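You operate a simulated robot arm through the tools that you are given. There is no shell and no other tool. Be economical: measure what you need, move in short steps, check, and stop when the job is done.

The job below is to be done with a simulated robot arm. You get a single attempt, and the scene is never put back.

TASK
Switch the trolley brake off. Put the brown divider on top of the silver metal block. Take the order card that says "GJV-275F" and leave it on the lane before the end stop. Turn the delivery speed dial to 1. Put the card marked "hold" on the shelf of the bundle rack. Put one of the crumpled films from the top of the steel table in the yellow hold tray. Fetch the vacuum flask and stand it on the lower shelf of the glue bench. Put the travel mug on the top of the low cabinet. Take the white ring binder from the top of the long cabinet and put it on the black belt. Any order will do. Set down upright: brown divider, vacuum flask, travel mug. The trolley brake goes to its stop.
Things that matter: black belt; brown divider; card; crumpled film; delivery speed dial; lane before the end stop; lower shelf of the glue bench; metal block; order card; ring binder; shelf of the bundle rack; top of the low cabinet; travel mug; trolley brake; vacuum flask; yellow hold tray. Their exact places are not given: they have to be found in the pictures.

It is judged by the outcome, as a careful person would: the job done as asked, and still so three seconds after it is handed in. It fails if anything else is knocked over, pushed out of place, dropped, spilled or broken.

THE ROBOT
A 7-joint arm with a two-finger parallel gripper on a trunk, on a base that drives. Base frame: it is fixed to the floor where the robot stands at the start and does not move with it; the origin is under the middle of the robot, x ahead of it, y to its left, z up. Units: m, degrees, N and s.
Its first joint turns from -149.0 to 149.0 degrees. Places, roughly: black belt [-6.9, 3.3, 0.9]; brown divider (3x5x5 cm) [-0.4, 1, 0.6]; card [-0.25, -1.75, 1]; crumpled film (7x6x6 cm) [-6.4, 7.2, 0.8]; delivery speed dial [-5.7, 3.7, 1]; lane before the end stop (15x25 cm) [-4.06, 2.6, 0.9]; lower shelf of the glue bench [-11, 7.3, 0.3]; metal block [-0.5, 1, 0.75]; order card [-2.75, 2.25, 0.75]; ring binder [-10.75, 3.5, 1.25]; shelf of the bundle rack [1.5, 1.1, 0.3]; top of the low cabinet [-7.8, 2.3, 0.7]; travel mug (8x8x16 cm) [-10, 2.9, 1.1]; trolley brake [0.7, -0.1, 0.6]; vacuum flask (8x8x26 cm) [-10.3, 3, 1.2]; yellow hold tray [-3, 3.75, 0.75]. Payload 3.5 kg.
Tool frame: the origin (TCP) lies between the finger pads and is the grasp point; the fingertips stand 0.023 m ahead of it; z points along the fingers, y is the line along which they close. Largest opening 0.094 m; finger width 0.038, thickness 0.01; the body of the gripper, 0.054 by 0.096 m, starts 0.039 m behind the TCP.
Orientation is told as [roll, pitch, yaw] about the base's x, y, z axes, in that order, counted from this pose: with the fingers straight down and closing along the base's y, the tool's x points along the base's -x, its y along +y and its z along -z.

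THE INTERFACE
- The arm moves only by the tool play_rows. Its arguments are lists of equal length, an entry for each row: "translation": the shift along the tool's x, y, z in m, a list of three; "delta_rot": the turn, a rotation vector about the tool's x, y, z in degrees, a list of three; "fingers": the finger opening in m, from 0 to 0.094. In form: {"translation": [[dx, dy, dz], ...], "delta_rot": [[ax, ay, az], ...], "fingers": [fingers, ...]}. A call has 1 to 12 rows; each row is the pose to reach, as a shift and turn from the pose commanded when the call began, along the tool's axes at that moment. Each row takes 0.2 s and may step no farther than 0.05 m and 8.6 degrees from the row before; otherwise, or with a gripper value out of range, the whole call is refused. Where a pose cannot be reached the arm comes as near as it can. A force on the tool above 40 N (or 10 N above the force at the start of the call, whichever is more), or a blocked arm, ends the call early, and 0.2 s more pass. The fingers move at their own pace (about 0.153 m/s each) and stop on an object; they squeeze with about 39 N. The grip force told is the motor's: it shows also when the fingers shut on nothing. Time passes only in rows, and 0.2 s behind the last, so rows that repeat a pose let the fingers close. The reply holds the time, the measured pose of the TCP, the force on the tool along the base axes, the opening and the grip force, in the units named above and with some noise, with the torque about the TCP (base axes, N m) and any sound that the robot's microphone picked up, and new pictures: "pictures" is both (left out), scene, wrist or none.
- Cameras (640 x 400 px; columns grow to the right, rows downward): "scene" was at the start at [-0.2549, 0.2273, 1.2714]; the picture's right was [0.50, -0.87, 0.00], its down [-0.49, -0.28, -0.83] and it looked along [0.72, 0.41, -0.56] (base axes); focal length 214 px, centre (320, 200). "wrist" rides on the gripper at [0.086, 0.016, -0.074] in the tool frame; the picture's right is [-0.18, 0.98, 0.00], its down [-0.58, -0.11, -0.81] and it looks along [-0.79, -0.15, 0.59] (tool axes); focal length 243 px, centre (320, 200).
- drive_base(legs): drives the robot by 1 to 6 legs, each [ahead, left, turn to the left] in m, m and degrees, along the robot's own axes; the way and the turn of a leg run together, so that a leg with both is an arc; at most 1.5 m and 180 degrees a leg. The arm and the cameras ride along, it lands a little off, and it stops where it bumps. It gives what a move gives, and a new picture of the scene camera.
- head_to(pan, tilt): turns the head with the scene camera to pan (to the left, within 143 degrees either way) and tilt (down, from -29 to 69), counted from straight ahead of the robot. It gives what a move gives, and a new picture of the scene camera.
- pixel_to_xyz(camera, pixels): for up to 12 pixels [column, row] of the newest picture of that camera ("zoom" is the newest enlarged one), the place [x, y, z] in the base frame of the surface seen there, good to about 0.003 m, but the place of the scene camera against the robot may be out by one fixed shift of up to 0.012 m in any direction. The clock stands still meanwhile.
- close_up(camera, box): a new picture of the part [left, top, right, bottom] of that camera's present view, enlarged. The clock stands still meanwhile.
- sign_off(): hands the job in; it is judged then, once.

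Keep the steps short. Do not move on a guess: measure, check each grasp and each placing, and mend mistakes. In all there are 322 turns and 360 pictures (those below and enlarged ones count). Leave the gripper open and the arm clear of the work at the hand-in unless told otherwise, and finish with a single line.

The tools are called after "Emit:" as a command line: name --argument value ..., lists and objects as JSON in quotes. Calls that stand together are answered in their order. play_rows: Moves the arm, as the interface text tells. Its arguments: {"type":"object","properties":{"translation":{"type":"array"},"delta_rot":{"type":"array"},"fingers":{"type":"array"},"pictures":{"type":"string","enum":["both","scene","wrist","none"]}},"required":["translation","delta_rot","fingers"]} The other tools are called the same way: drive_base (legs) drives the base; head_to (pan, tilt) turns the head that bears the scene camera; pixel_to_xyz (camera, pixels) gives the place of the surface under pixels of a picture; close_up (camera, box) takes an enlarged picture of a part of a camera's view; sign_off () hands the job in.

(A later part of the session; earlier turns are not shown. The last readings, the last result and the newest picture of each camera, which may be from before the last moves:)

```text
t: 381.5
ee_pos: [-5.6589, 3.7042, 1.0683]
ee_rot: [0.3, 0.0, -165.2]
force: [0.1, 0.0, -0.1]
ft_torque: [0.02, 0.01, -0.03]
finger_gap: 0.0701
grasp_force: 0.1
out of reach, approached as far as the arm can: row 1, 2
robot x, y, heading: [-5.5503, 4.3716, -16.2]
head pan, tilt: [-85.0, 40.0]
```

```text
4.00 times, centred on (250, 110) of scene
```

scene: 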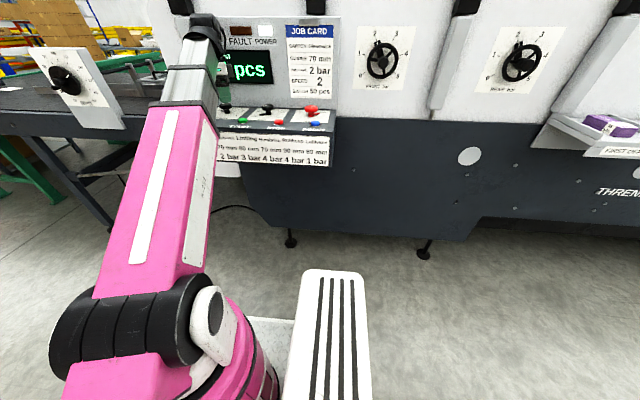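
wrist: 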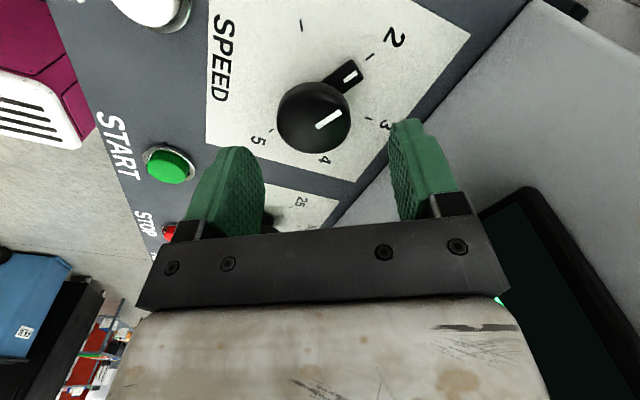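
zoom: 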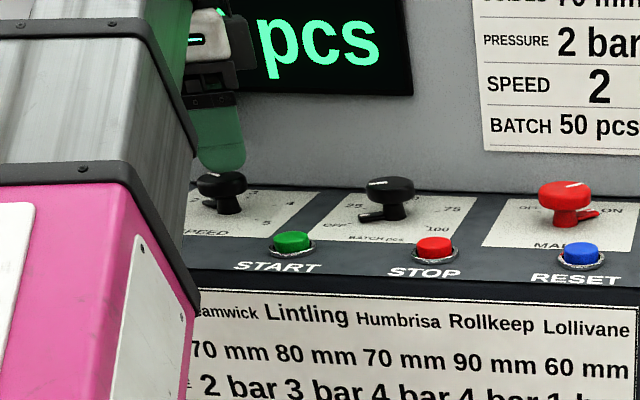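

Emit:
pixel_to_xyz --camera "wrist" --pixels '[[302, 24], [370, 57], [369, 119], [314, 115], [348, 72], [335, 83], [326, 119], [282, 115], [348, 112], [313, 150], [325, 90], [268, 131]]'

Emit:
close_up --camera "wrist" --box '[200, 0, 480, 190]'

```text
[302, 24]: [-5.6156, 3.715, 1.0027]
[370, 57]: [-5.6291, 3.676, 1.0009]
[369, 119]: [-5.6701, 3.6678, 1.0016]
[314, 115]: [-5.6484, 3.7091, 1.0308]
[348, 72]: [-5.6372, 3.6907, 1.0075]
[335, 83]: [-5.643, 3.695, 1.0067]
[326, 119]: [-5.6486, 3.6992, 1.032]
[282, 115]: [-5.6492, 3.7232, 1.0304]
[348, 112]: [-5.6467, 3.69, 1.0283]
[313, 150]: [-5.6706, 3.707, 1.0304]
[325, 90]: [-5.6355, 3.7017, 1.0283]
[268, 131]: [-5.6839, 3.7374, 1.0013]
```

```text
2.11 times, centred on (340, 95) of wrist
```

zoom: 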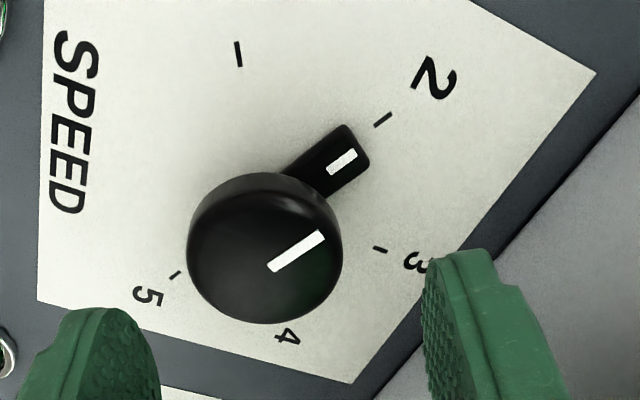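

Knob centre (-5.655, 3.707); tick 2 at about -50°, tick 1 at +11.5° → turn about +60° CCW. Lower and grip the cap.

Emit:
play_rows --translation '[[0.004, -0.0015, 0.016], [0.004, -0.0015, 0.032], [0.004, -0.0015, 0.032], [0.004, -0.0015, 0.032]]' --delta_rot '[[0, 0, 0], [0, 0, 0], [0, 0, 0], [0, 0, 0]]' --fingers '[0.07, 0.07, 0.03, 0.03]'

```text
t: 382.5
ee_pos: [-5.6528, 3.7072, 1.0355]
ee_rot: [0.2, 0.0, -165.0]
force: [-3.9, 13.7, -3.5]
ft_torque: [0.21, 0.02, -0.06]
finger_gap: 0.0415
grasp_force: 44.5
robot x, y, heading: [-5.549, 4.373, -16.4]
head pan, tilt: [-85.0, 40.0]
```

scene: 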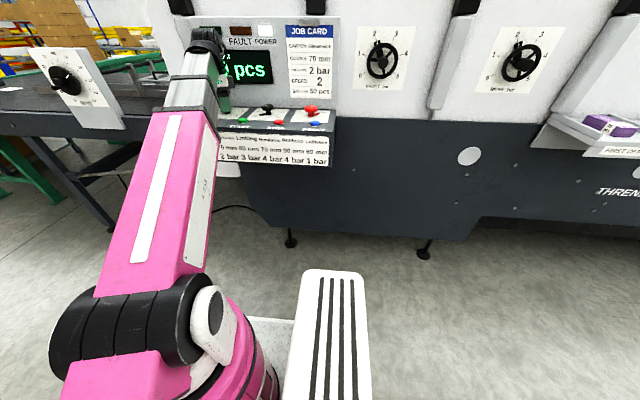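
wrist: 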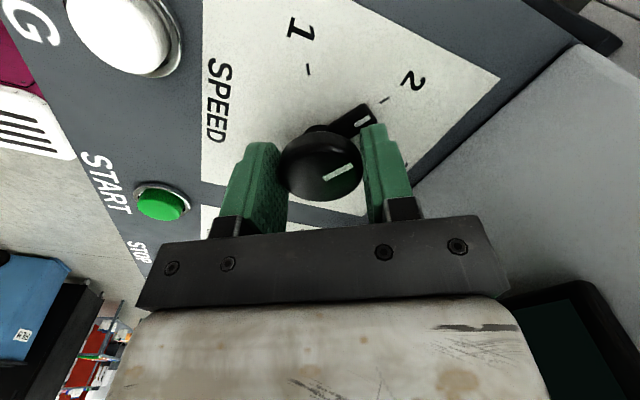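

Rotate +60°.

Emit:
play_rows --translation '[[0, -0.0015, 0], [0, -0.0015, 0], [0, -0.0015, 0], [0, -0.0015, 0], [0, -0.0015, 0], [0, -0.0015, 0], [0, -0.0015, 0], [0, -0.0015, 0]]' --delta_rot '[[0, 0, -7.5], [0, 0, -15], [0, 0, -22.5], [0, 0, -30], [0, 0, -37.5], [0, 0, -45], [0, 0, -52.5], [0, 0, -60]]' --fingers '[0.03, 0.03, 0.03, 0.03, 0.03, 0.03, 0.03, 0.03]'

```text
t: 384.3
ee_pos: [-5.654, 3.7113, 1.0348]
ee_rot: [0.1, -0.3, -110.1]
force: [13.3, -1.2, -1.0]
ft_torque: [0.38, 1.53, -1.72]
finger_gap: 0.0415
grasp_force: 44.3
robot x, y, heading: [-5.5503, 4.3701, -16.2]
head pan, tilt: [-85.0, 40.0]
stopped in row 8: the force on the tool passed its limit at 65 N (the readings are from after the stop); the commanded pose is now the measured one
```

scene: 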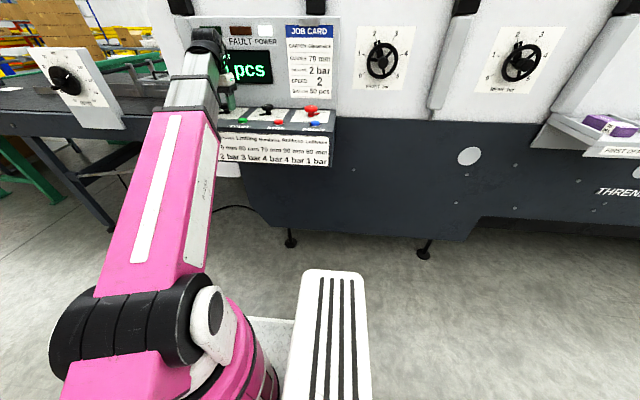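
wrist: 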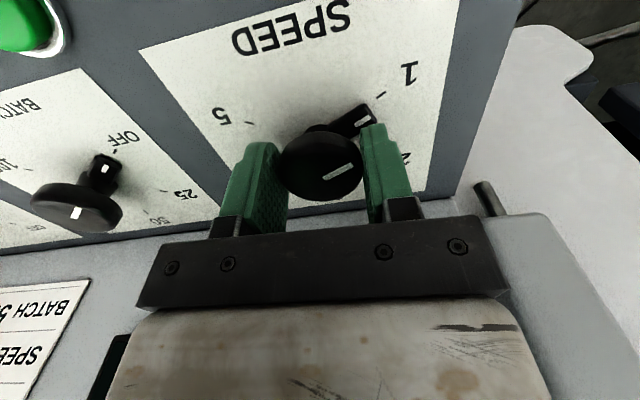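

The pointer is at tick 1 and hit resistance (its stop). Release and check.

Emit:
play_rows --translation '[[0, 0, 0], [0, 0, 0], [0, 0, -0.02], [0, 0, -0.032]]' --delta_rot '[[0, 0, 0], [0, 0, 0], [0, 0, 0], [0, 0, 0]]' --fingers '[0.06, 0.08, 0.08, 0.08]' --pictures "wrist"

Emit:
close_up --camera "wrist" --box '[180, 0, 460, 190]'

```text
t: 385.0
ee_pos: [-5.6552, 3.709, 1.0445]
ee_rot: [0.3, -0.7, -110.3]
force: [7.3, -1.8, 0.3]
ft_torque: [0.15, 0.74, -0.82]
finger_gap: 0.0802
grasp_force: 0.0
robot x, y, heading: [-5.5466, 4.3758, -16.7]
head pan, tilt: [-85.0, 40.0]
stopped in row 3: the force on the tool passed its limit at 49 N (the readings are from after the stop); the commanded pose is now the measured one
```

wrist: 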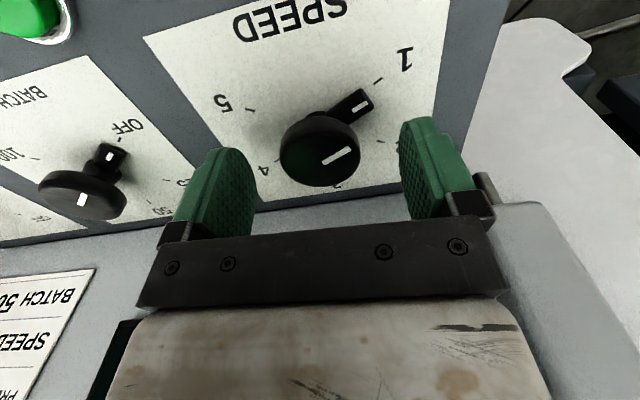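

```text
2.11 times, centred on (320, 95) of wrist
```

zoom: 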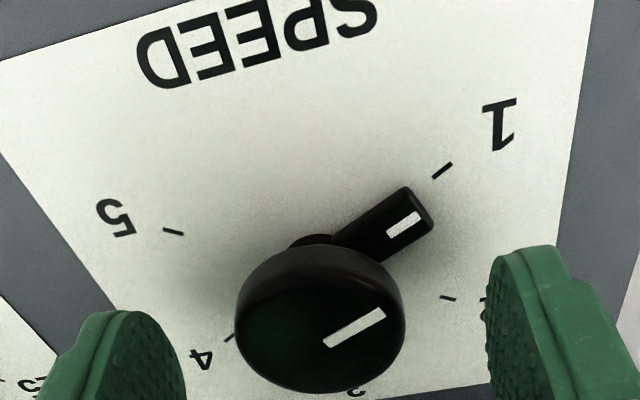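

Emit:
pixel_to_xyz --camera "zoom" --pixels '[[442, 171], [448, 297], [173, 231], [402, 223], [420, 205], [380, 245], [345, 268], [320, 245], [235, 310], [403, 310], [318, 390], [230, 337]]'

Emit:
close_up --camera "wrist" --box '[400, 120, 600, 330]'

```text
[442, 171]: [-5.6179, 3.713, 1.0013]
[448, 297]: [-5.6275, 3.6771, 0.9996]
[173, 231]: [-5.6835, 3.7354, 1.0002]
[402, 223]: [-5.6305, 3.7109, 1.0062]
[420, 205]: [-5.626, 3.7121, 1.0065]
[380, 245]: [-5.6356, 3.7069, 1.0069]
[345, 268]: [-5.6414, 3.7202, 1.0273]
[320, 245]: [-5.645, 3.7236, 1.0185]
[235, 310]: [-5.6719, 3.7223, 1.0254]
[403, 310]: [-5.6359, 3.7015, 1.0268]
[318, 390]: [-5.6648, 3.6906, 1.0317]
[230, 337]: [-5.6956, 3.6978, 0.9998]
```

```text
1.90 times, centred on (500, 225) of wrist
```

zoom: 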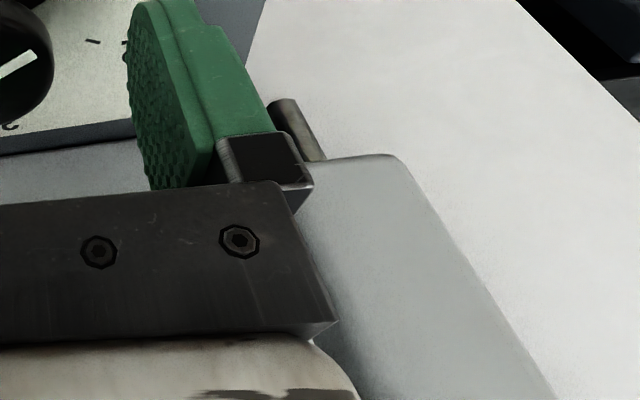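

Pointer is aligned with tick 1. Something touches the hand lightly; move slightly north away from the panel, then up.

Emit:
play_rows --translation '[[0.004, 0.002, 0], [0.008, 0.003, -0.004]]' --delta_rot '[[0, 0, 0], [0, 0, 0]]' --fingers '[0.08, 0.08]' --pictures "none"

```text
t: 385.6
ee_pos: [-5.6495, 3.7146, 1.048]
ee_rot: [0.2, -0.7, -110.1]
force: [0.2, -0.6, -0.8]
ft_torque: [-0.03, 0.14, -0.09]
finger_gap: 0.0803
grasp_force: 0.0
robot x, y, heading: [-5.548, 4.3744, -16.6]
head pan, tilt: [-85.0, 40.0]
```

Emit:
play_rows --translation '[[0.01, 0, -0.008], [0.03, 0, -0.02], [0.07, 0, -0.02], [0.11, 0, -0.02]]' --delta_rot '[[0, 0, 0], [0, 0, 0], [0, 0, 0], [0, 0, 0]]' --fingers '[0.08, 0.08, 0.08, 0.08]' --pictures "wrist"

Emit:
close_up --camera "scene" --box '[170, 60, 330, 160]'

```text
t: 386.6
ee_pos: [-5.6131, 3.8042, 1.0439]
ee_rot: [0.6, -1.7, -110.1]
force: [0.1, 0.4, 1.0]
ft_torque: [0.0, 0.02, 0.0]
finger_gap: 0.08
grasp_force: 0.1
out of reach, approached as far as the arm can: row 3, 4
robot x, y, heading: [-5.551, 4.3727, -16.6]
head pan, tilt: [-85.0, 40.0]
```

wrist: 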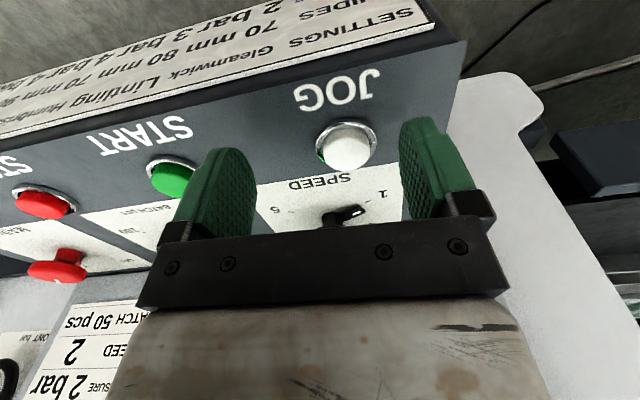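

```text
4.00 times, centred on (250, 110) of scene
```

zoom: 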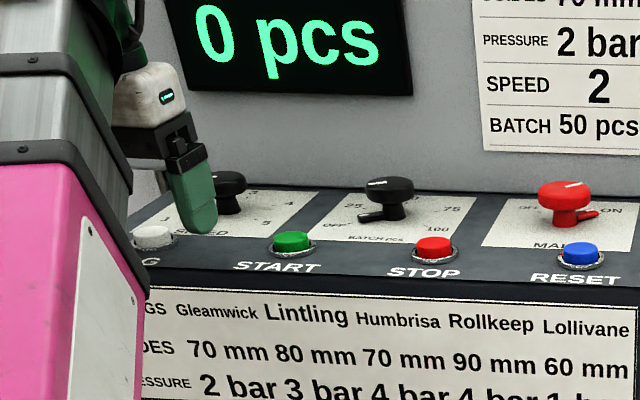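

Dial set to 1. Back away north and look for the steel table with crumpled films.

Emit:
drive_base --legs '[[0, 0.5, 0]]'

Emit:
head_to --pan 130 --tilt 15

Emit:
head_to --pan -140 --tilt 10

```text
t: 389.6
ee_pos: [-5.4702, 4.2876, 1.0443]
ee_rot: [0.5, -1.7, -110.2]
force: [-0.4, 0.6, -0.2]
ft_torque: [0.01, 0.05, -0.05]
finger_gap: 0.0802
grasp_force: 0.0
robot x, y, heading: [-5.4051, 4.8527, -16.4]
head pan, tilt: [-85.0, 40.0]
```

scene: 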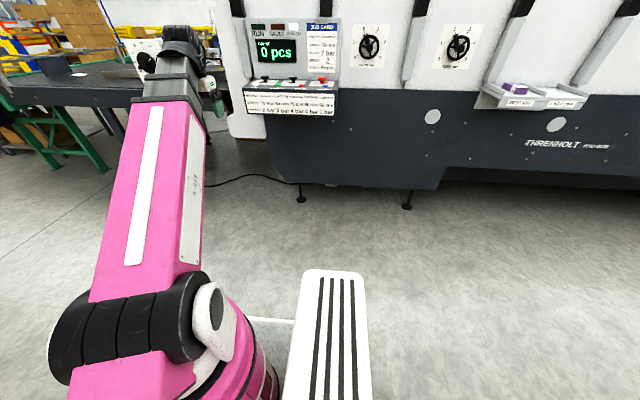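

```text
t: 392.7
ee_pos: [-5.4703, 4.287, 1.0442]
ee_rot: [0.5, -1.6, -110.2]
force: [0.2, 0.2, -0.8]
ft_torque: [-0.02, -0.03, 0.01]
finger_gap: 0.0801
grasp_force: 0.0
robot x, y, heading: [-5.4082, 4.8554, -16.6]
head pan, tilt: [130.0, 15.0]
```

scene: 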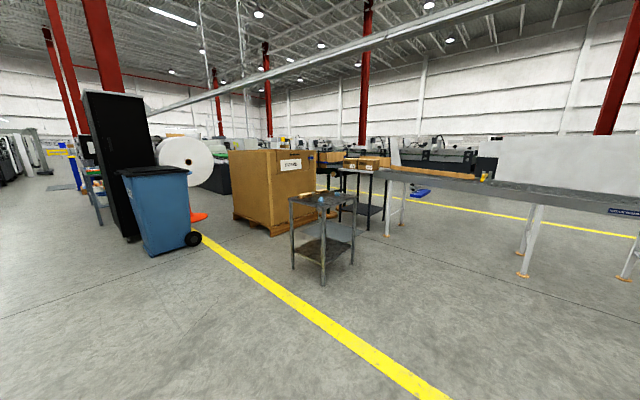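

```text
t: 396.4
ee_pos: [-5.4706, 4.2873, 1.043]
ee_rot: [0.4, -1.7, -110.1]
force: [-0.4, -0.5, -0.3]
ft_torque: [0.02, -0.01, 0.01]
finger_gap: 0.0801
grasp_force: 0.0
robot x, y, heading: [-5.4052, 4.8592, -16.4]
head pan, tilt: [-140.0, 10.0]
```

scene: 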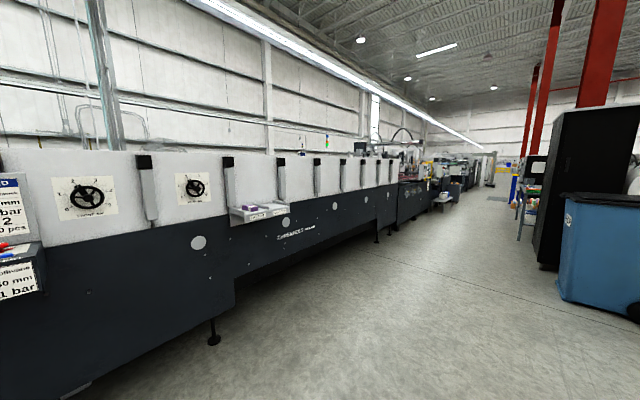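

Emit:
head_to --pan 130 --tilt 20

Emit:
close_up --camera "scene" --box '[270, 150, 370, 260]'

Emit:
pixel_to_xyz --camera "scene" --pixels '[[320, 178], [294, 178], [350, 178], [320, 190], [322, 262], [265, 210], [345, 225], [190, 215]]'

```text
t: 400.2
ee_pos: [-5.4706, 4.2879, 1.0441]
ee_rot: [0.5, -1.7, -110.2]
force: [0.2, 0.2, -0.4]
ft_torque: [-0.02, 0.0, -0.03]
finger_gap: 0.08
grasp_force: 0.1
robot x, y, heading: [-5.4059, 4.8572, -16.2]
head pan, tilt: [130.0, 20.0]
```

scene: 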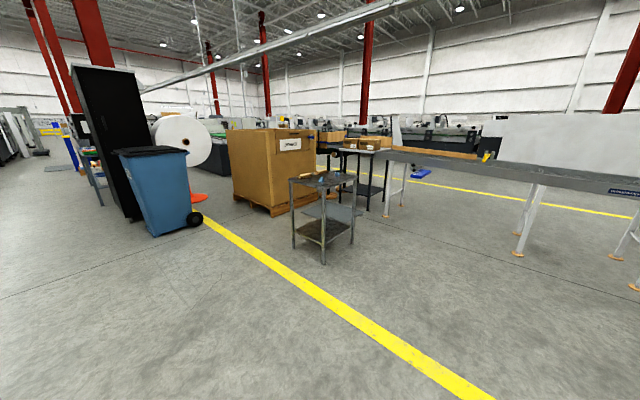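

```text
3.64 times, centred on (320, 205) of scene
```

zoom: 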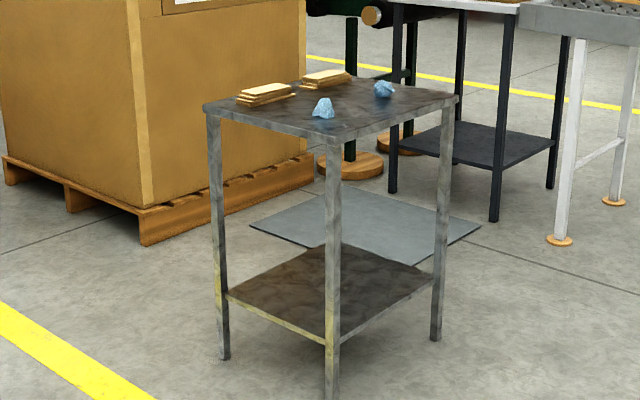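

```text
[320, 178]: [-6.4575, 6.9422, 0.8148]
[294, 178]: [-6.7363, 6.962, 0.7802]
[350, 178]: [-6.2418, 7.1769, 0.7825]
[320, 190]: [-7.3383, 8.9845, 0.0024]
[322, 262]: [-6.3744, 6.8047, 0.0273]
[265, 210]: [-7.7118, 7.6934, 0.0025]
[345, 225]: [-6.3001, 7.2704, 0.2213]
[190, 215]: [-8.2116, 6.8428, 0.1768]
```

Films are on a small steel table at about (-6.4,7.0). Turn and drive alongside it (table on robot's right).

Emit:
drive_base --legs '[[0, 0, -163.7], [0.3, -1.0, 0], [0.3, -0.3, 0]]'

Emit:
head_to --pan -60 --tilt 40

```text
t: 414.4
ee_pos: [-6.1618, 6.6962, 1.044]
ee_rot: [0.5, -1.7, 87.7]
force: [-0.4, 0.1, 0.6]
ft_torque: [0.0, 0.01, 0.03]
finger_gap: 0.0801
grasp_force: 0.0
robot x, y, heading: [-6.0466, 6.1314, -178.4]
head pan, tilt: [130.0, 20.0]
```

scene: 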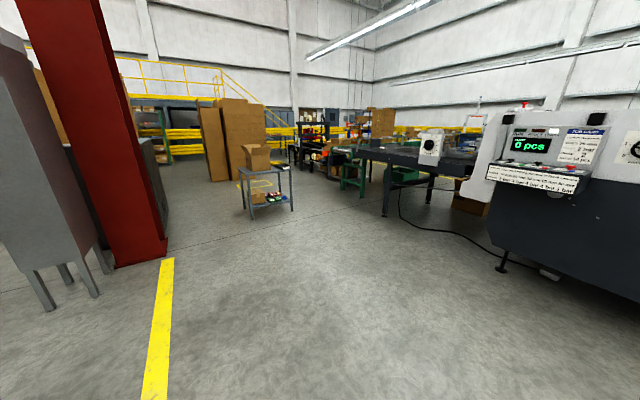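

```text
t: 417.2
ee_pos: [-6.162, 6.6966, 1.0437]
ee_rot: [0.5, -1.7, 87.8]
force: [-0.4, -0.6, 0.3]
ft_torque: [-0.04, -0.02, 0.01]
finger_gap: 0.0802
grasp_force: 0.1
robot x, y, heading: [-6.0448, 6.1356, -178.5]
head pan, tilt: [-60.0, 40.0]
```

scene: 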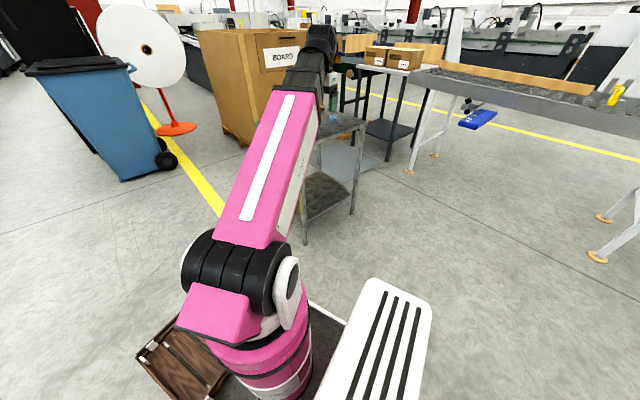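

Emit:
play_rows --translation '[[0, 0, 0.02], [0, 0.02, 0.06]]' --delta_rot '[[0, 0, 0], [0, 0, 0]]' --fingers '[0.09, 0.094]' --pictures "wrist"

Emit:
close_up --camera "scene" --box '[260, 80, 400, 200]'

```text
t: 417.8
ee_pos: [-6.1822, 6.6974, 0.9832]
ee_rot: [0.6, -1.8, 87.8]
force: [0.2, -0.7, -0.6]
ft_torque: [0.0, 0.01, 0.0]
finger_gap: 0.0942
grasp_force: 0.1
robot x, y, heading: [-6.0505, 6.1347, -178.6]
head pan, tilt: [-60.0, 40.0]
```

wrist: 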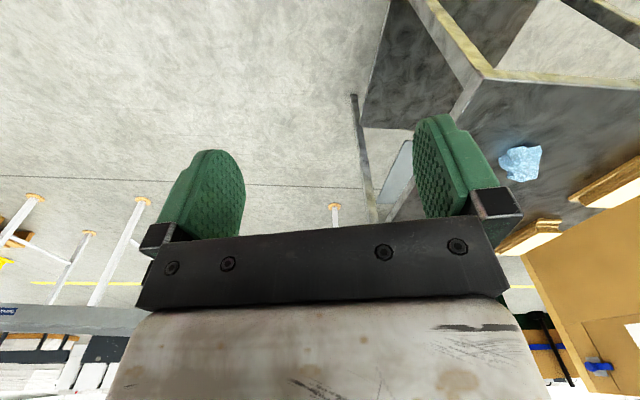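

```text
3.33 times, centred on (330, 140) of scene
```

zoom: 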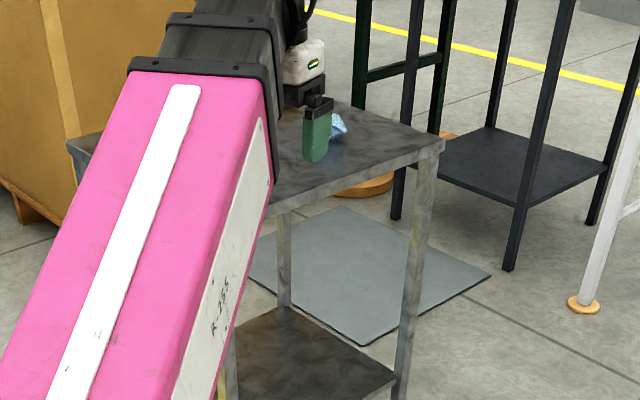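

Emit:
pixel_to_xyz --camera "wrist" --pixels '[[520, 162], [505, 163], [537, 158], [520, 178], [525, 148], [485, 80], [600, 190], [545, 230]]'

Emit:
pixel_to_xyz --camera "scene" --pixels '[[333, 117], [330, 120], [360, 125], [345, 135]]'

```text
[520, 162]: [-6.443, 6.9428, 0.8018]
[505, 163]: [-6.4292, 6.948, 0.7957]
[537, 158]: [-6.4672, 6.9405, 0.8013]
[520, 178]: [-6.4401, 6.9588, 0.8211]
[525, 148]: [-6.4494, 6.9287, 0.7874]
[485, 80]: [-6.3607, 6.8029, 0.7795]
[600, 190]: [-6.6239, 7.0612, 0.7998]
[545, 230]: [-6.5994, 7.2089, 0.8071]
```

```text
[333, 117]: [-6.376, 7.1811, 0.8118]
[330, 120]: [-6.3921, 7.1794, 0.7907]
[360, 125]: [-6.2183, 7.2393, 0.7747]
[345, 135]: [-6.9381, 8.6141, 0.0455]
```

Film at about (-6.447, 6.948), top z ~0.82. Move base nearer and go above it.

Emit:
drive_base --legs '[[0.2, -0.1, 0]]'

Emit:
play_rows --translation '[[0, 0, 0]]' --delta_rot '[[0.6, -1.7, 0]]' --fingers '[0.094]' --pictures "wrist"

```text
t: 419.5
ee_pos: [-6.3861, 6.7926, 0.9847]
ee_rot: [0.5, -1.7, 87.7]
force: [0.3, 0.1, -0.6]
ft_torque: [-0.01, 0.0, 0.01]
finger_gap: 0.0941
grasp_force: 0.1
robot x, y, heading: [-6.25, 6.2277, -178.7]
head pan, tilt: [-60.0, 40.0]
```

scene: 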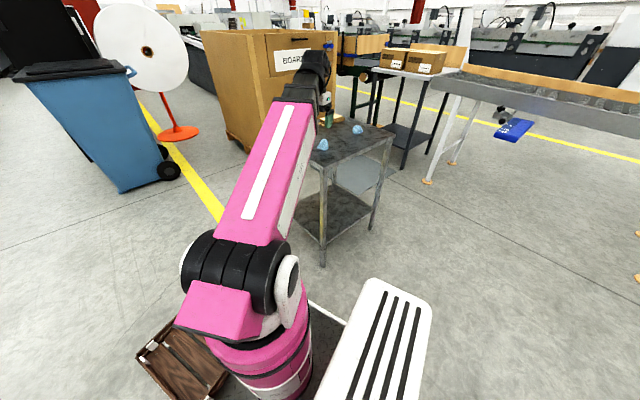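

```text
t: 419.9
ee_pos: [-6.3858, 6.7916, 0.9844]
ee_rot: [-0.1, -3.4, 87.7]
force: [0.2, 0.2, 0.7]
ft_torque: [-0.02, -0.05, -0.02]
finger_gap: 0.0939
grasp_force: 0.1
robot x, y, heading: [-6.2503, 6.2296, -178.5]
head pan, tilt: [-60.0, 40.0]
```

wrist: 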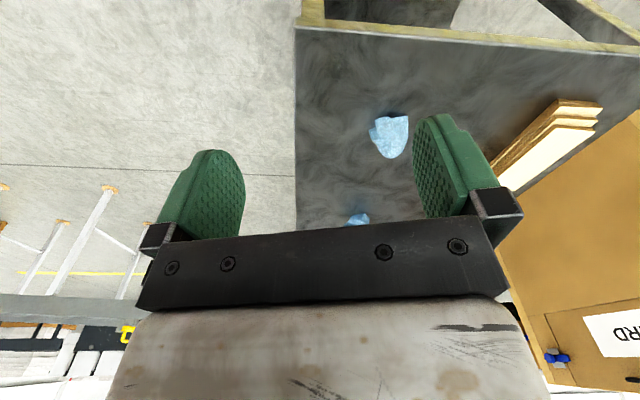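

Emit:
pixel_to_xyz --camera "wrist" --pixels '[[391, 135], [374, 138], [406, 132], [392, 155], [388, 120], [358, 219]]'

Emit:
close_up --camera "wrist" --box '[330, 90, 450, 180]'

```text
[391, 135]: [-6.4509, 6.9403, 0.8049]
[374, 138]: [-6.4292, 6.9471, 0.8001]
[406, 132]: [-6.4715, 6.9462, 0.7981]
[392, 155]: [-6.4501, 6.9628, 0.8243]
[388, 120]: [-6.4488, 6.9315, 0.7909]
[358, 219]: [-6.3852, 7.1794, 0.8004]
```

```text
4.44 times, centred on (390, 135) of wrist
```

zoom: 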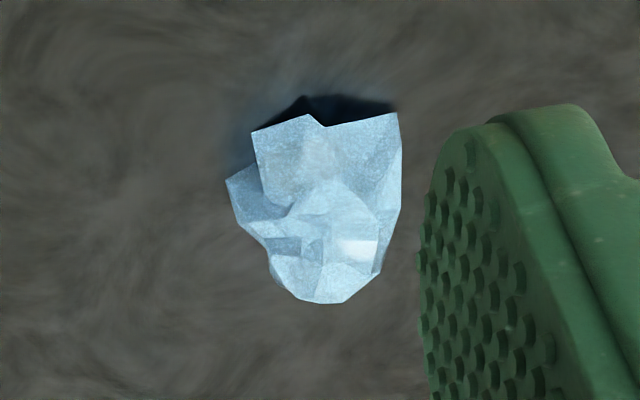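

Emit:
play_rows --translation '[[-0.04, 0.0176, 0], [-0.08, 0.0352, 0], [-0.12, 0.0528, 0], [-0.1604, 0.0704, 0.01], [-0.1604, 0.0704, 0.055], [-0.1604, 0.0704, 0.1], [-0.1604, 0.0704, 0.14], [-0.1604, 0.0704, 0.176], [-0.1604, 0.0704, 0.176], [-0.1604, 0.0704, 0.176]]' --delta_rot '[[0, 3.4, 0], [0, 3.4, 0], [0, 3.4, 0], [0, 3.4, 0], [0, 3.4, 0], [0, 3.4, 0], [0, 3.4, 0], [0, 3.4, 0], [0, 3.4, 0], [0, 3.4, 0]]' --fingers '[0.094, 0.094, 0.094, 0.094, 0.094, 0.094, 0.094, 0.094, 0.03, 0.02]'

```text
t: 422.1
ee_pos: [-6.4501, 6.9659, 0.8194]
ee_rot: [-0.1, -0.1, 87.8]
force: [-2.2, 0.9, 3.3]
ft_torque: [-0.08, -0.04, -0.01]
finger_gap: 0.0468
grasp_force: 38.8
robot x, y, heading: [-6.249, 6.229, -178.4]
head pan, tilt: [-60.0, 40.0]
```

scene: 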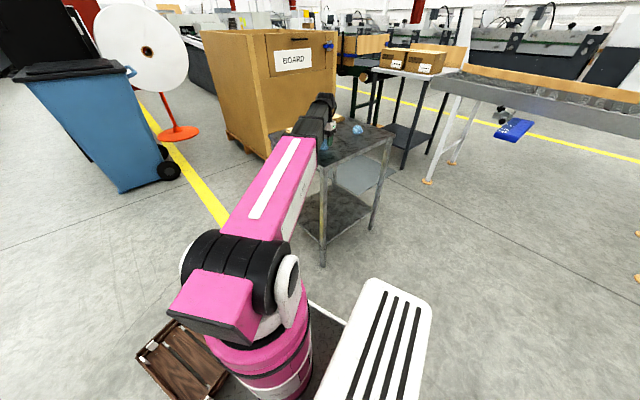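
wrist: 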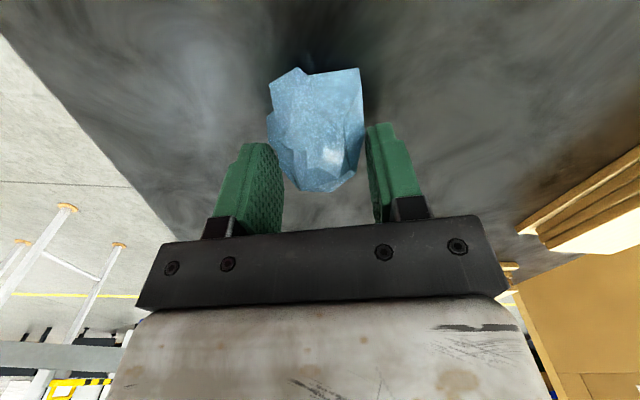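

Gripped (0.047). Lift and check.

Emit:
play_rows --translation '[[0, 0, -0.03], [0, 0, -0.07], [0, 0, -0.11], [0.04, 0, -0.13], [0.08, 0, -0.14]]' --delta_rot '[[0, 0, 0], [0, 0, 0], [0, 0, 0], [0, 0, 0], [0, 0, 0]]' --fingers '[0.02, 0.02, 0.02, 0.02, 0.02]' --pictures "wrist"

```text
t: 423.3
ee_pos: [-6.4519, 6.884, 0.9588]
ee_rot: [-0.1, 0.0, 87.7]
force: [0.4, -0.1, 0.2]
ft_torque: [-0.02, 0.0, 0.01]
finger_gap: 0.0199
grasp_force: 0.0
robot x, y, heading: [-6.2495, 6.2297, -178.7]
head pan, tilt: [-60.0, 40.0]
```

wrist: 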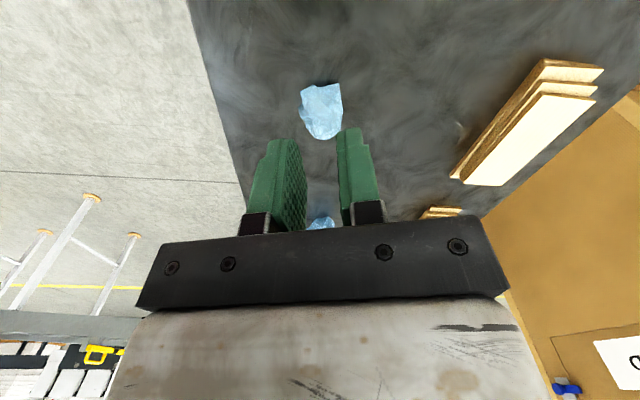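

It slipped out. Re-measure the film.

Emit:
pixel_to_xyz --camera "wrist" --pixels '[[322, 110], [304, 110], [339, 105], [322, 135], [320, 88], [310, 125], [335, 120]]'

Emit:
close_up --camera "wrist" --box '[270, 70, 380, 150]'

```text
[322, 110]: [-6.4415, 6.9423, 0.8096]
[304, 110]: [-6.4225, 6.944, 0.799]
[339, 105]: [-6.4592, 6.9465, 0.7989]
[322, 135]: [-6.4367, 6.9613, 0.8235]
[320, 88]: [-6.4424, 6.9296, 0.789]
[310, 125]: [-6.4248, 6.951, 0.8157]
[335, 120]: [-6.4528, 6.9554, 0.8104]
```

```text
5.00 times, centred on (325, 110) of wrist
```

zoom: 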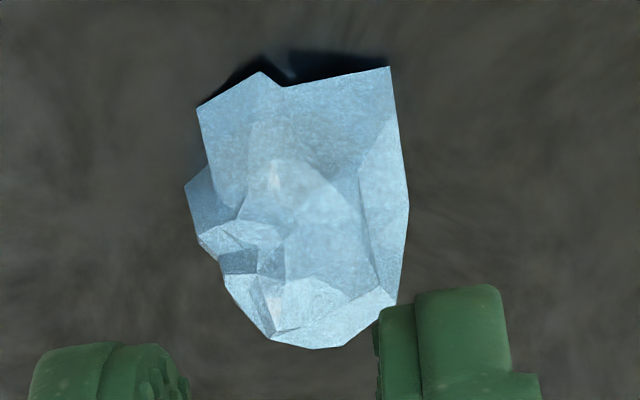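

Emit:
play_rows --translation '[[-0.033, -0.004, 0.0], [-0.0664, -0.0083, 0.02], [-0.0664, -0.0083, 0.06], [-0.0664, -0.0083, 0.1], [-0.0664, -0.0083, 0.135], [-0.0664, -0.0083, 0.151], [-0.0664, -0.0083, 0.151], [-0.0664, -0.0083, 0.151], [-0.0664, -0.0083, 0.151]]' --delta_rot '[[0, 0, 0], [0, 0, 0], [0, 0, 0], [0, 0, 0], [0, 0, 0], [0, 0, 0], [0, 0, 0], [0, 0, 0], [0, 0, 0]]' --fingers '[0.094, 0.094, 0.094, 0.094, 0.094, 0.094, 0.094, 0.03, 0.01]'

```text
t: 425.3
ee_pos: [-6.4402, 6.9508, 0.8099]
ee_rot: [-0.2, -0.1, 87.7]
force: [0.1, -0.3, 8.4]
ft_torque: [-0.03, -0.26, -0.07]
finger_gap: 0.0551
grasp_force: 38.7
robot x, y, heading: [-6.25, 6.2308, -178.7]
head pan, tilt: [-60.0, 40.0]
```

scene: 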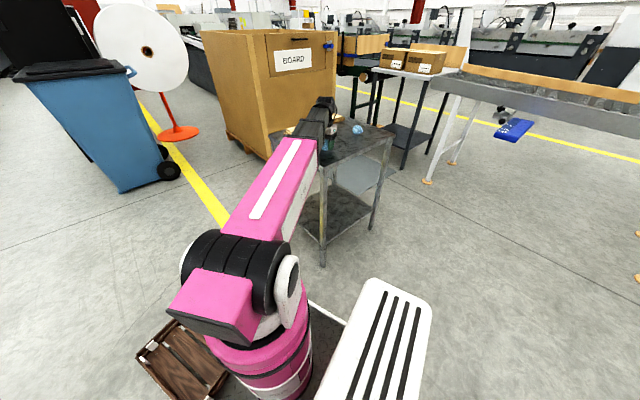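
wrist: 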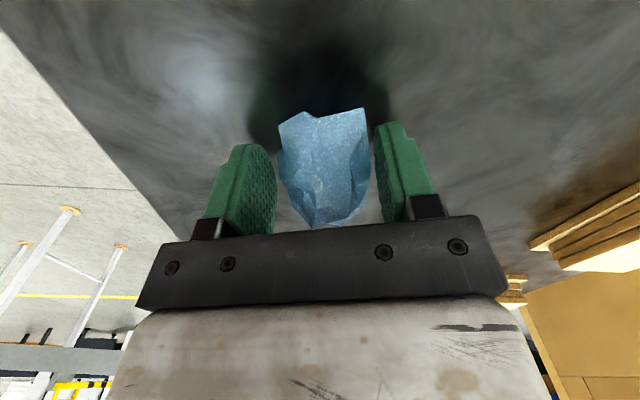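

Emit:
play_rows --translation '[[0, 0, -0.01], [0, 0, -0.03], [0, 0, -0.05], [0, 0, -0.08]]' --delta_rot '[[0, 0, 0], [0, 0, 0], [0, 0, 0], [0, 0, 0]]' --fingers '[0.01, 0.01, 0.01, 0.01]' --pictures "wrist"

```text
t: 426.3
ee_pos: [-6.4398, 6.9496, 0.8866]
ee_rot: [-0.1, 0.0, 87.7]
force: [-0.6, -0.3, -0.5]
ft_torque: [0.0, 0.0, -0.02]
finger_gap: 0.0427
grasp_force: 38.9
robot x, y, heading: [-6.251, 6.2299, -178.6]
head pan, tilt: [-60.0, 40.0]
```

wrist: 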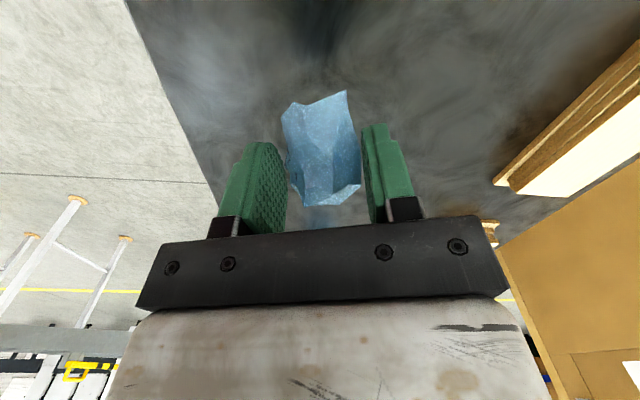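

Held only near the tips. I'll set it back down and re-grip from another angle.

Emit:
play_rows --translation '[[0, 0, 0.03], [0, 0, 0.055], [0, 0, 0.068], [0, 0, 0.068], [0, 0, 0.068], [0, 0, 0.03], [0, 0, -0.01], [0, 0, -0.05]]' --delta_rot '[[0, 0, 0], [0, 0, 0], [0, 0, 0], [0, 0, 0], [0, 0, 0], [0, 0, 0], [0, 0, 0], [0, 0, 0]]' --fingers '[0.01, 0.01, 0.01, 0.06, 0.094, 0.094, 0.094, 0.094]' --pictures "none"

Emit:
play_rows --translation '[[0, 0, 0], [0, 0, 0], [0, 0, 0], [0, 0, 0], [0, 0, 0], [0, 0, 0], [0, 0, 0], [0, 0, 0], [0, 0, 0], [0, 0, 0], [0.05, 0, 0]]' --delta_rot '[[0, 0, 8.2], [0, 0, 16.4], [0, 0, 24.6], [0, 0, 32.8], [0, 0, 41], [0, 0, 49.2], [0, 0, 57.4], [0, 0, 65.6], [0, 0, 73.8], [0, 0, 82], [0, 0, 90]]' --fingers '[0.094, 0.094, 0.094, 0.094, 0.094, 0.094, 0.094, 0.094, 0.094, 0.094, 0.094]' --pictures "wrist"

Emit:
close_up --camera "wrist" --box '[220, 20, 420, 170]'

```text
t: 428.1
ee_pos: [-6.4417, 6.9517, 0.9385]
ee_rot: [-0.1, -0.1, 87.8]
force: [-0.4, -0.6, 0.6]
ft_torque: [0.01, -0.03, -0.02]
finger_gap: 0.0938
grasp_force: 0.0
robot x, y, heading: [-6.2537, 6.2289, -178.8]
head pan, tilt: [-60.0, 40.0]
```

```text
t: 430.5
ee_pos: [-6.4431, 6.9001, 0.937]
ee_rot: [0.0, -0.1, -2.5]
force: [0.3, 0.5, -0.6]
ft_torque: [0.0, 0.02, 0.0]
finger_gap: 0.0939
grasp_force: 0.1
robot x, y, heading: [-6.2491, 6.2292, -178.4]
head pan, tilt: [-60.0, 40.0]
```

wrist: 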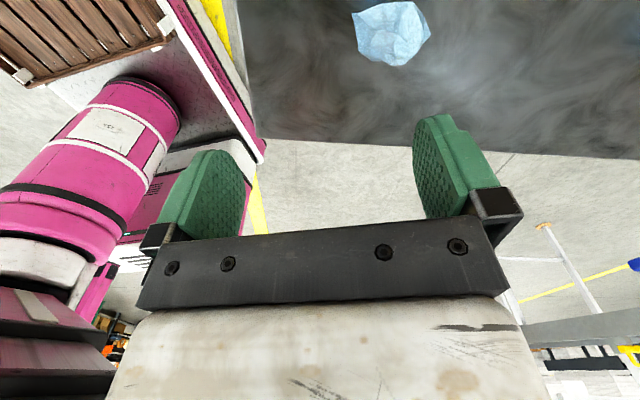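

```text
2.67 times, centred on (320, 95) of wrist
```

zoom: 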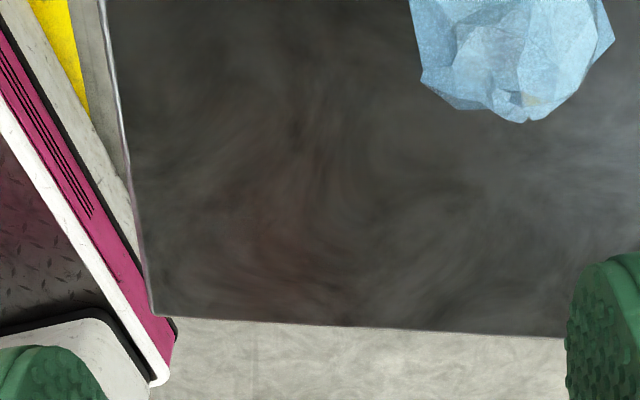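

Emit:
pixel_to_xyz --camera "wrist" --pixels '[[392, 30], [360, 30], [428, 30], [392, 60], [390, 6], [375, 50], [415, 50]]'

```text
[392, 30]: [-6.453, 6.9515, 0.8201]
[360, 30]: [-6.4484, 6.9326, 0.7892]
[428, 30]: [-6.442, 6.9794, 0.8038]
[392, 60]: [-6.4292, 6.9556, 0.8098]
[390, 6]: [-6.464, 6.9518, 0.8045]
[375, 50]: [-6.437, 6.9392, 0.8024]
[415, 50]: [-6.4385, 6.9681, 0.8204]
```

Emit:
play_rows --translation '[[0.002, 0.03, 0.01], [0.0045, 0.056, 0.03], [0.0045, 0.056, 0.07], [0.0045, 0.056, 0.11], [0.0045, 0.056, 0.131], [0.0045, 0.056, 0.131], [0.0045, 0.056, 0.131], [0.0045, 0.056, 0.131]]' --delta_rot '[[0, 0, 0], [0, 0, 0], [0, 0, 0], [0, 0, 0], [0, 0, 0], [0, 0, 0], [0, 0, 0], [0, 0, 0]]' --fingers '[0.094, 0.094, 0.094, 0.094, 0.094, 0.05, 0.01, 0.01]' --pictures "wrist"

Emit:
play_rows --translation '[[0, 0, -0.01], [0, 0, -0.03], [0, 0, -0.05], [0, 0, -0.08]]' --delta_rot '[[0, 0, 0], [0, 0, 0], [0, 0, 0], [0, 0, 0]]' --fingers '[0.01, 0.01, 0.01, 0.01]' --pictures "wrist"

```text
t: 432.3
ee_pos: [-6.4472, 6.957, 0.8068]
ee_rot: [0.1, -0.2, -2.3]
force: [-0.4, -0.1, -0.6]
ft_torque: [-0.02, 0.0, -0.04]
finger_gap: 0.0389
grasp_force: 38.7
robot x, y, heading: [-6.25, 6.2292, -178.7]
head pan, tilt: [-60.0, 40.0]
```

wrist: 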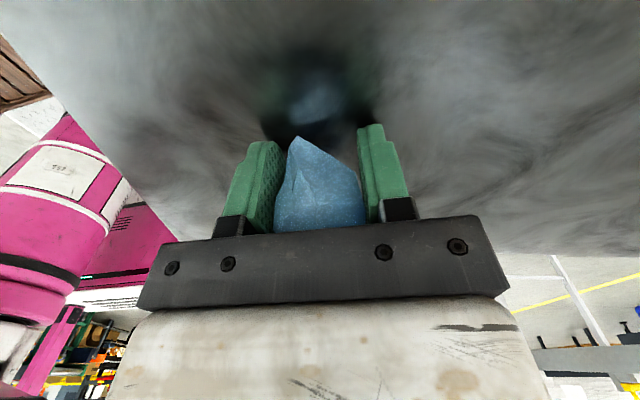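

```text
t: 433.3
ee_pos: [-6.444, 6.9583, 0.8855]
ee_rot: [0.0, -0.1, -2.3]
force: [-1.1, 0.3, -0.2]
ft_torque: [-0.01, -0.01, 0.02]
finger_gap: 0.0389
grasp_force: 39.2
robot x, y, heading: [-6.2529, 6.2315, -178.6]
head pan, tilt: [-60.0, 40.0]
```

wrist: 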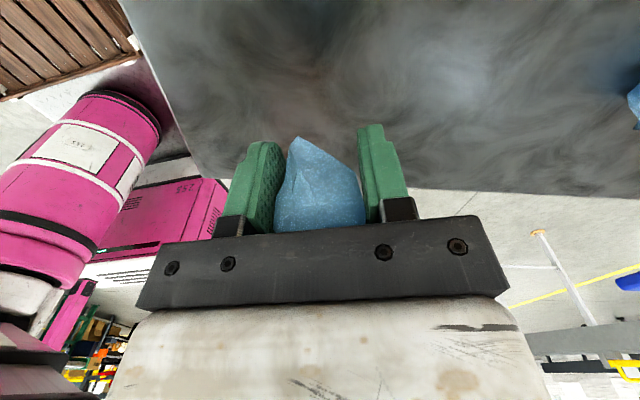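

Solid grip. Retract and raise, then drive toward the yellow HOLD tray.

Emit:
play_rows --translation '[[-0.009, -0.03, -0.025], [-0.018, -0.06, -0.05], [-0.028, -0.091, -0.075], [-0.037, -0.121, -0.1], [-0.046, -0.152, -0.125], [-0.0554, -0.182, -0.15]]' --delta_rot '[[0, 0, 0], [0, 0, 0], [0, 0, 0], [0, 0, 0], [0, 0, 0], [0, 0, 0]]' --fingers '[0.01, 0.01, 0.01, 0.01, 0.01, 0.01]' --pictures "none"

Emit:
drive_base --legs '[[0, 0.8, 0], [0, 0, -15], [-1.3, 0.6, 0], [-0.9, 0.6, 0]]'

Emit:
head_to --pan -130 --tilt 25

```text
t: 434.7
ee_pos: [-6.3988, 6.7771, 1.0264]
ee_rot: [0.5, 0.1, -2.3]
force: [0.5, 0.1, -0.6]
ft_torque: [-0.02, 0.01, 0.03]
finger_gap: 0.0385
grasp_force: 39.2
out of reach, approached as far as the arm can: row 6
robot x, y, heading: [-6.2486, 6.2323, -178.5]
head pan, tilt: [-60.0, 40.0]
```

```text
t: 451.7
ee_pos: [-4.3879, 4.3072, 1.0272]
ee_rot: [0.4, 0.1, -18.4]
force: [0.3, 1.2, -0.7]
ft_torque: [-0.01, 0.01, 0.0]
finger_gap: 0.0379
grasp_force: 39.2
robot x, y, heading: [-4.4023, 3.7394, 165.0]
head pan, tilt: [-60.0, 40.0]
```

scene: 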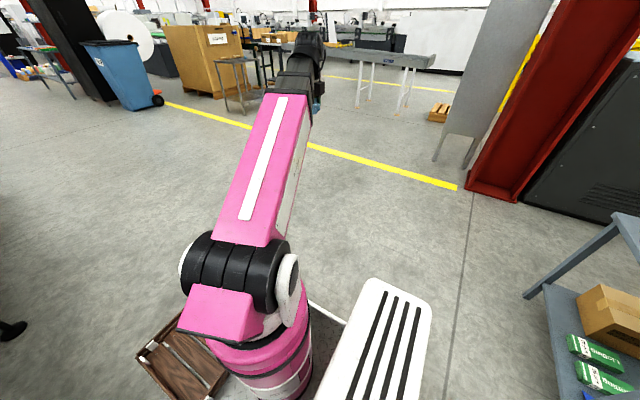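

```text
t: 453.1
ee_pos: [-4.3897, 4.3074, 1.0259]
ee_rot: [0.4, 0.1, -18.5]
force: [0.2, -0.4, -0.4]
ft_torque: [0.01, -0.02, -0.01]
finger_gap: 0.0381
grasp_force: 39.1
robot x, y, heading: [-4.4008, 3.7393, 165.2]
head pan, tilt: [-130.0, 25.0]
```

scene: 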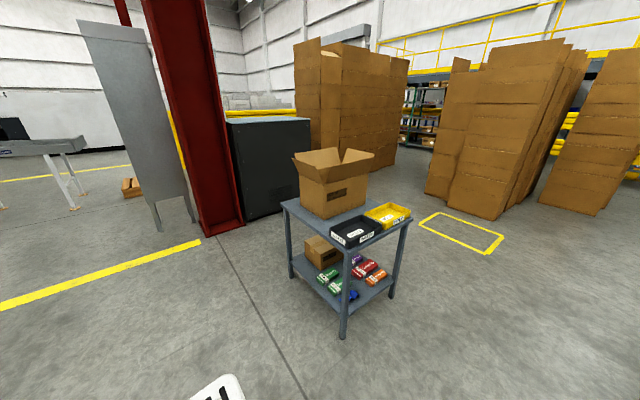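

Emit:
close_up --camera "scene" --box '[270, 140, 430, 260]'

Emit:
pixel_to_xyz --camera "scene" --pixels '[[386, 215], [375, 222], [395, 207], [355, 230], [410, 218], [343, 245], [285, 205], [333, 180], [340, 160], [365, 155]]'

```text
3.33 times, centred on (350, 200) of scene
```

zoom: 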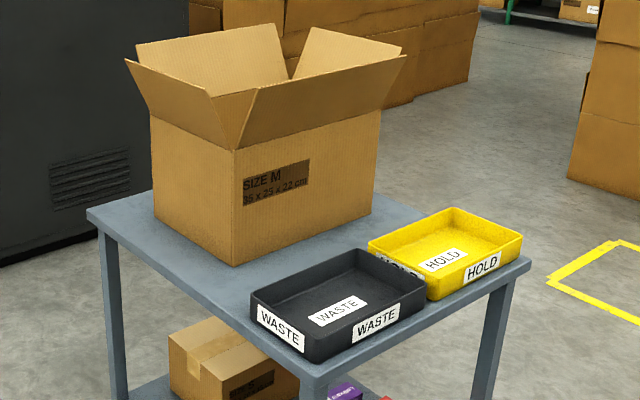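

```text
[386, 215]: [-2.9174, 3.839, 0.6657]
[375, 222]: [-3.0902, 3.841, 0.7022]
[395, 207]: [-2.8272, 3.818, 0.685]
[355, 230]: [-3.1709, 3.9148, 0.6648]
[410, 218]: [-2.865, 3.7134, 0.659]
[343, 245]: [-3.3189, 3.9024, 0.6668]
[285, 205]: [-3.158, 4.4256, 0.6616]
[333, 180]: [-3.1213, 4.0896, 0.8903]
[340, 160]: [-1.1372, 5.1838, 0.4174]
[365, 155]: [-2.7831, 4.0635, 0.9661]
```

HOLD tray centre ≈ (-2.94, 3.84), floor z 0.665. Approach along the south side of that table.

Emit:
drive_base --legs '[[-0.85, 0, 0], [0, 0.16, 0], [-0.65, 0, 0]]'

Emit:
head_to --pan -75 --tilt 40

```text
t: 461.8
ee_pos: [-2.9941, 3.7807, 1.0263]
ee_rot: [0.4, 0.1, -18.0]
force: [0.3, 0.3, -0.3]
ft_torque: [0.0, 0.02, 0.02]
finger_gap: 0.0379
grasp_force: 39.1
robot x, y, heading: [-2.9996, 3.2154, 165.7]
head pan, tilt: [-130.0, 25.0]
```

scene: 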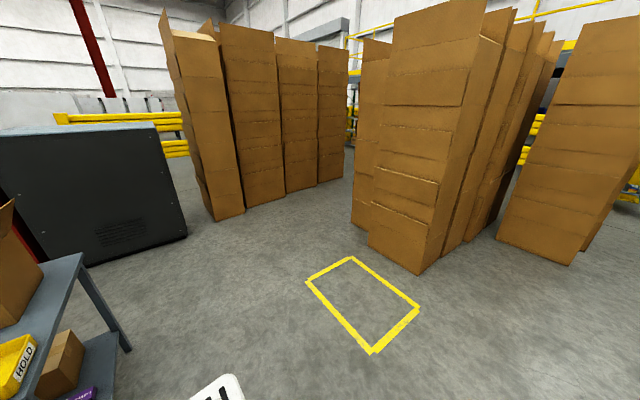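

```text
t: 463.0
ee_pos: [-2.9949, 3.7822, 1.0282]
ee_rot: [0.4, 0.1, -18.0]
force: [0.3, 0.5, -1.0]
ft_torque: [0.01, 0.0, 0.02]
finger_gap: 0.0381
grasp_force: 39.1
robot x, y, heading: [-3.0003, 3.213, 165.8]
head pan, tilt: [-75.0, 40.0]
```

scene: 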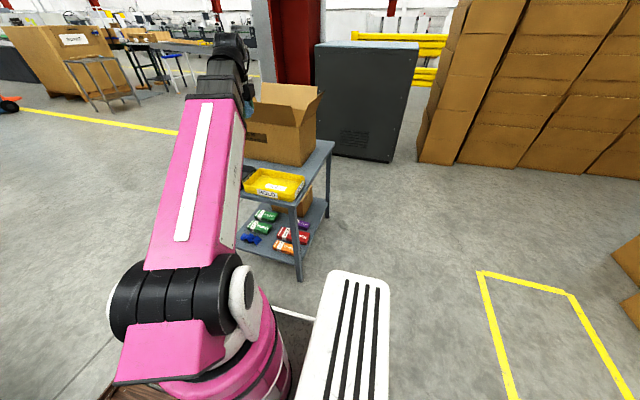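

Emit:
close_up --camera "scene" --box '[220, 80, 350, 220]'

Emit:
pixel_to_xyz --camera "scene" --pixels '[[272, 184], [248, 180], [303, 180], [265, 192], [262, 170], [290, 195], [270, 165], [285, 100], [260, 105]]'

```text
2.86 times, centred on (285, 150) of scene
```

zoom: 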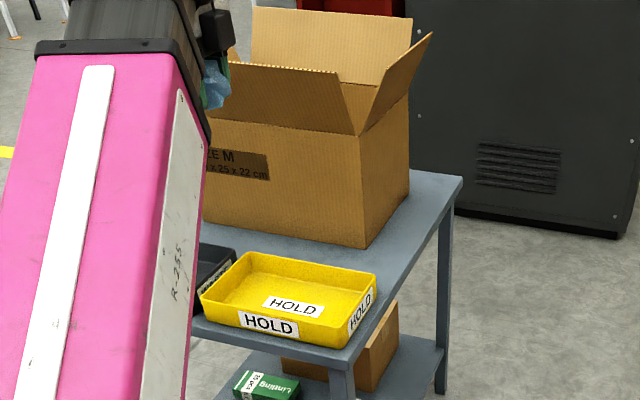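

```text
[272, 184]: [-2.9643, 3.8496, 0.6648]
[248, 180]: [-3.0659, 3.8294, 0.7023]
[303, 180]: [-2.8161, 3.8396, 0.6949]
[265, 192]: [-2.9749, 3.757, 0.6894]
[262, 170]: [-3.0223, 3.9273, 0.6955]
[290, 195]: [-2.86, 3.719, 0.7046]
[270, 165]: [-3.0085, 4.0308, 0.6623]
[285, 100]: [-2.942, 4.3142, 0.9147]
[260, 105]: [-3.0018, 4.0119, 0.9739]
```

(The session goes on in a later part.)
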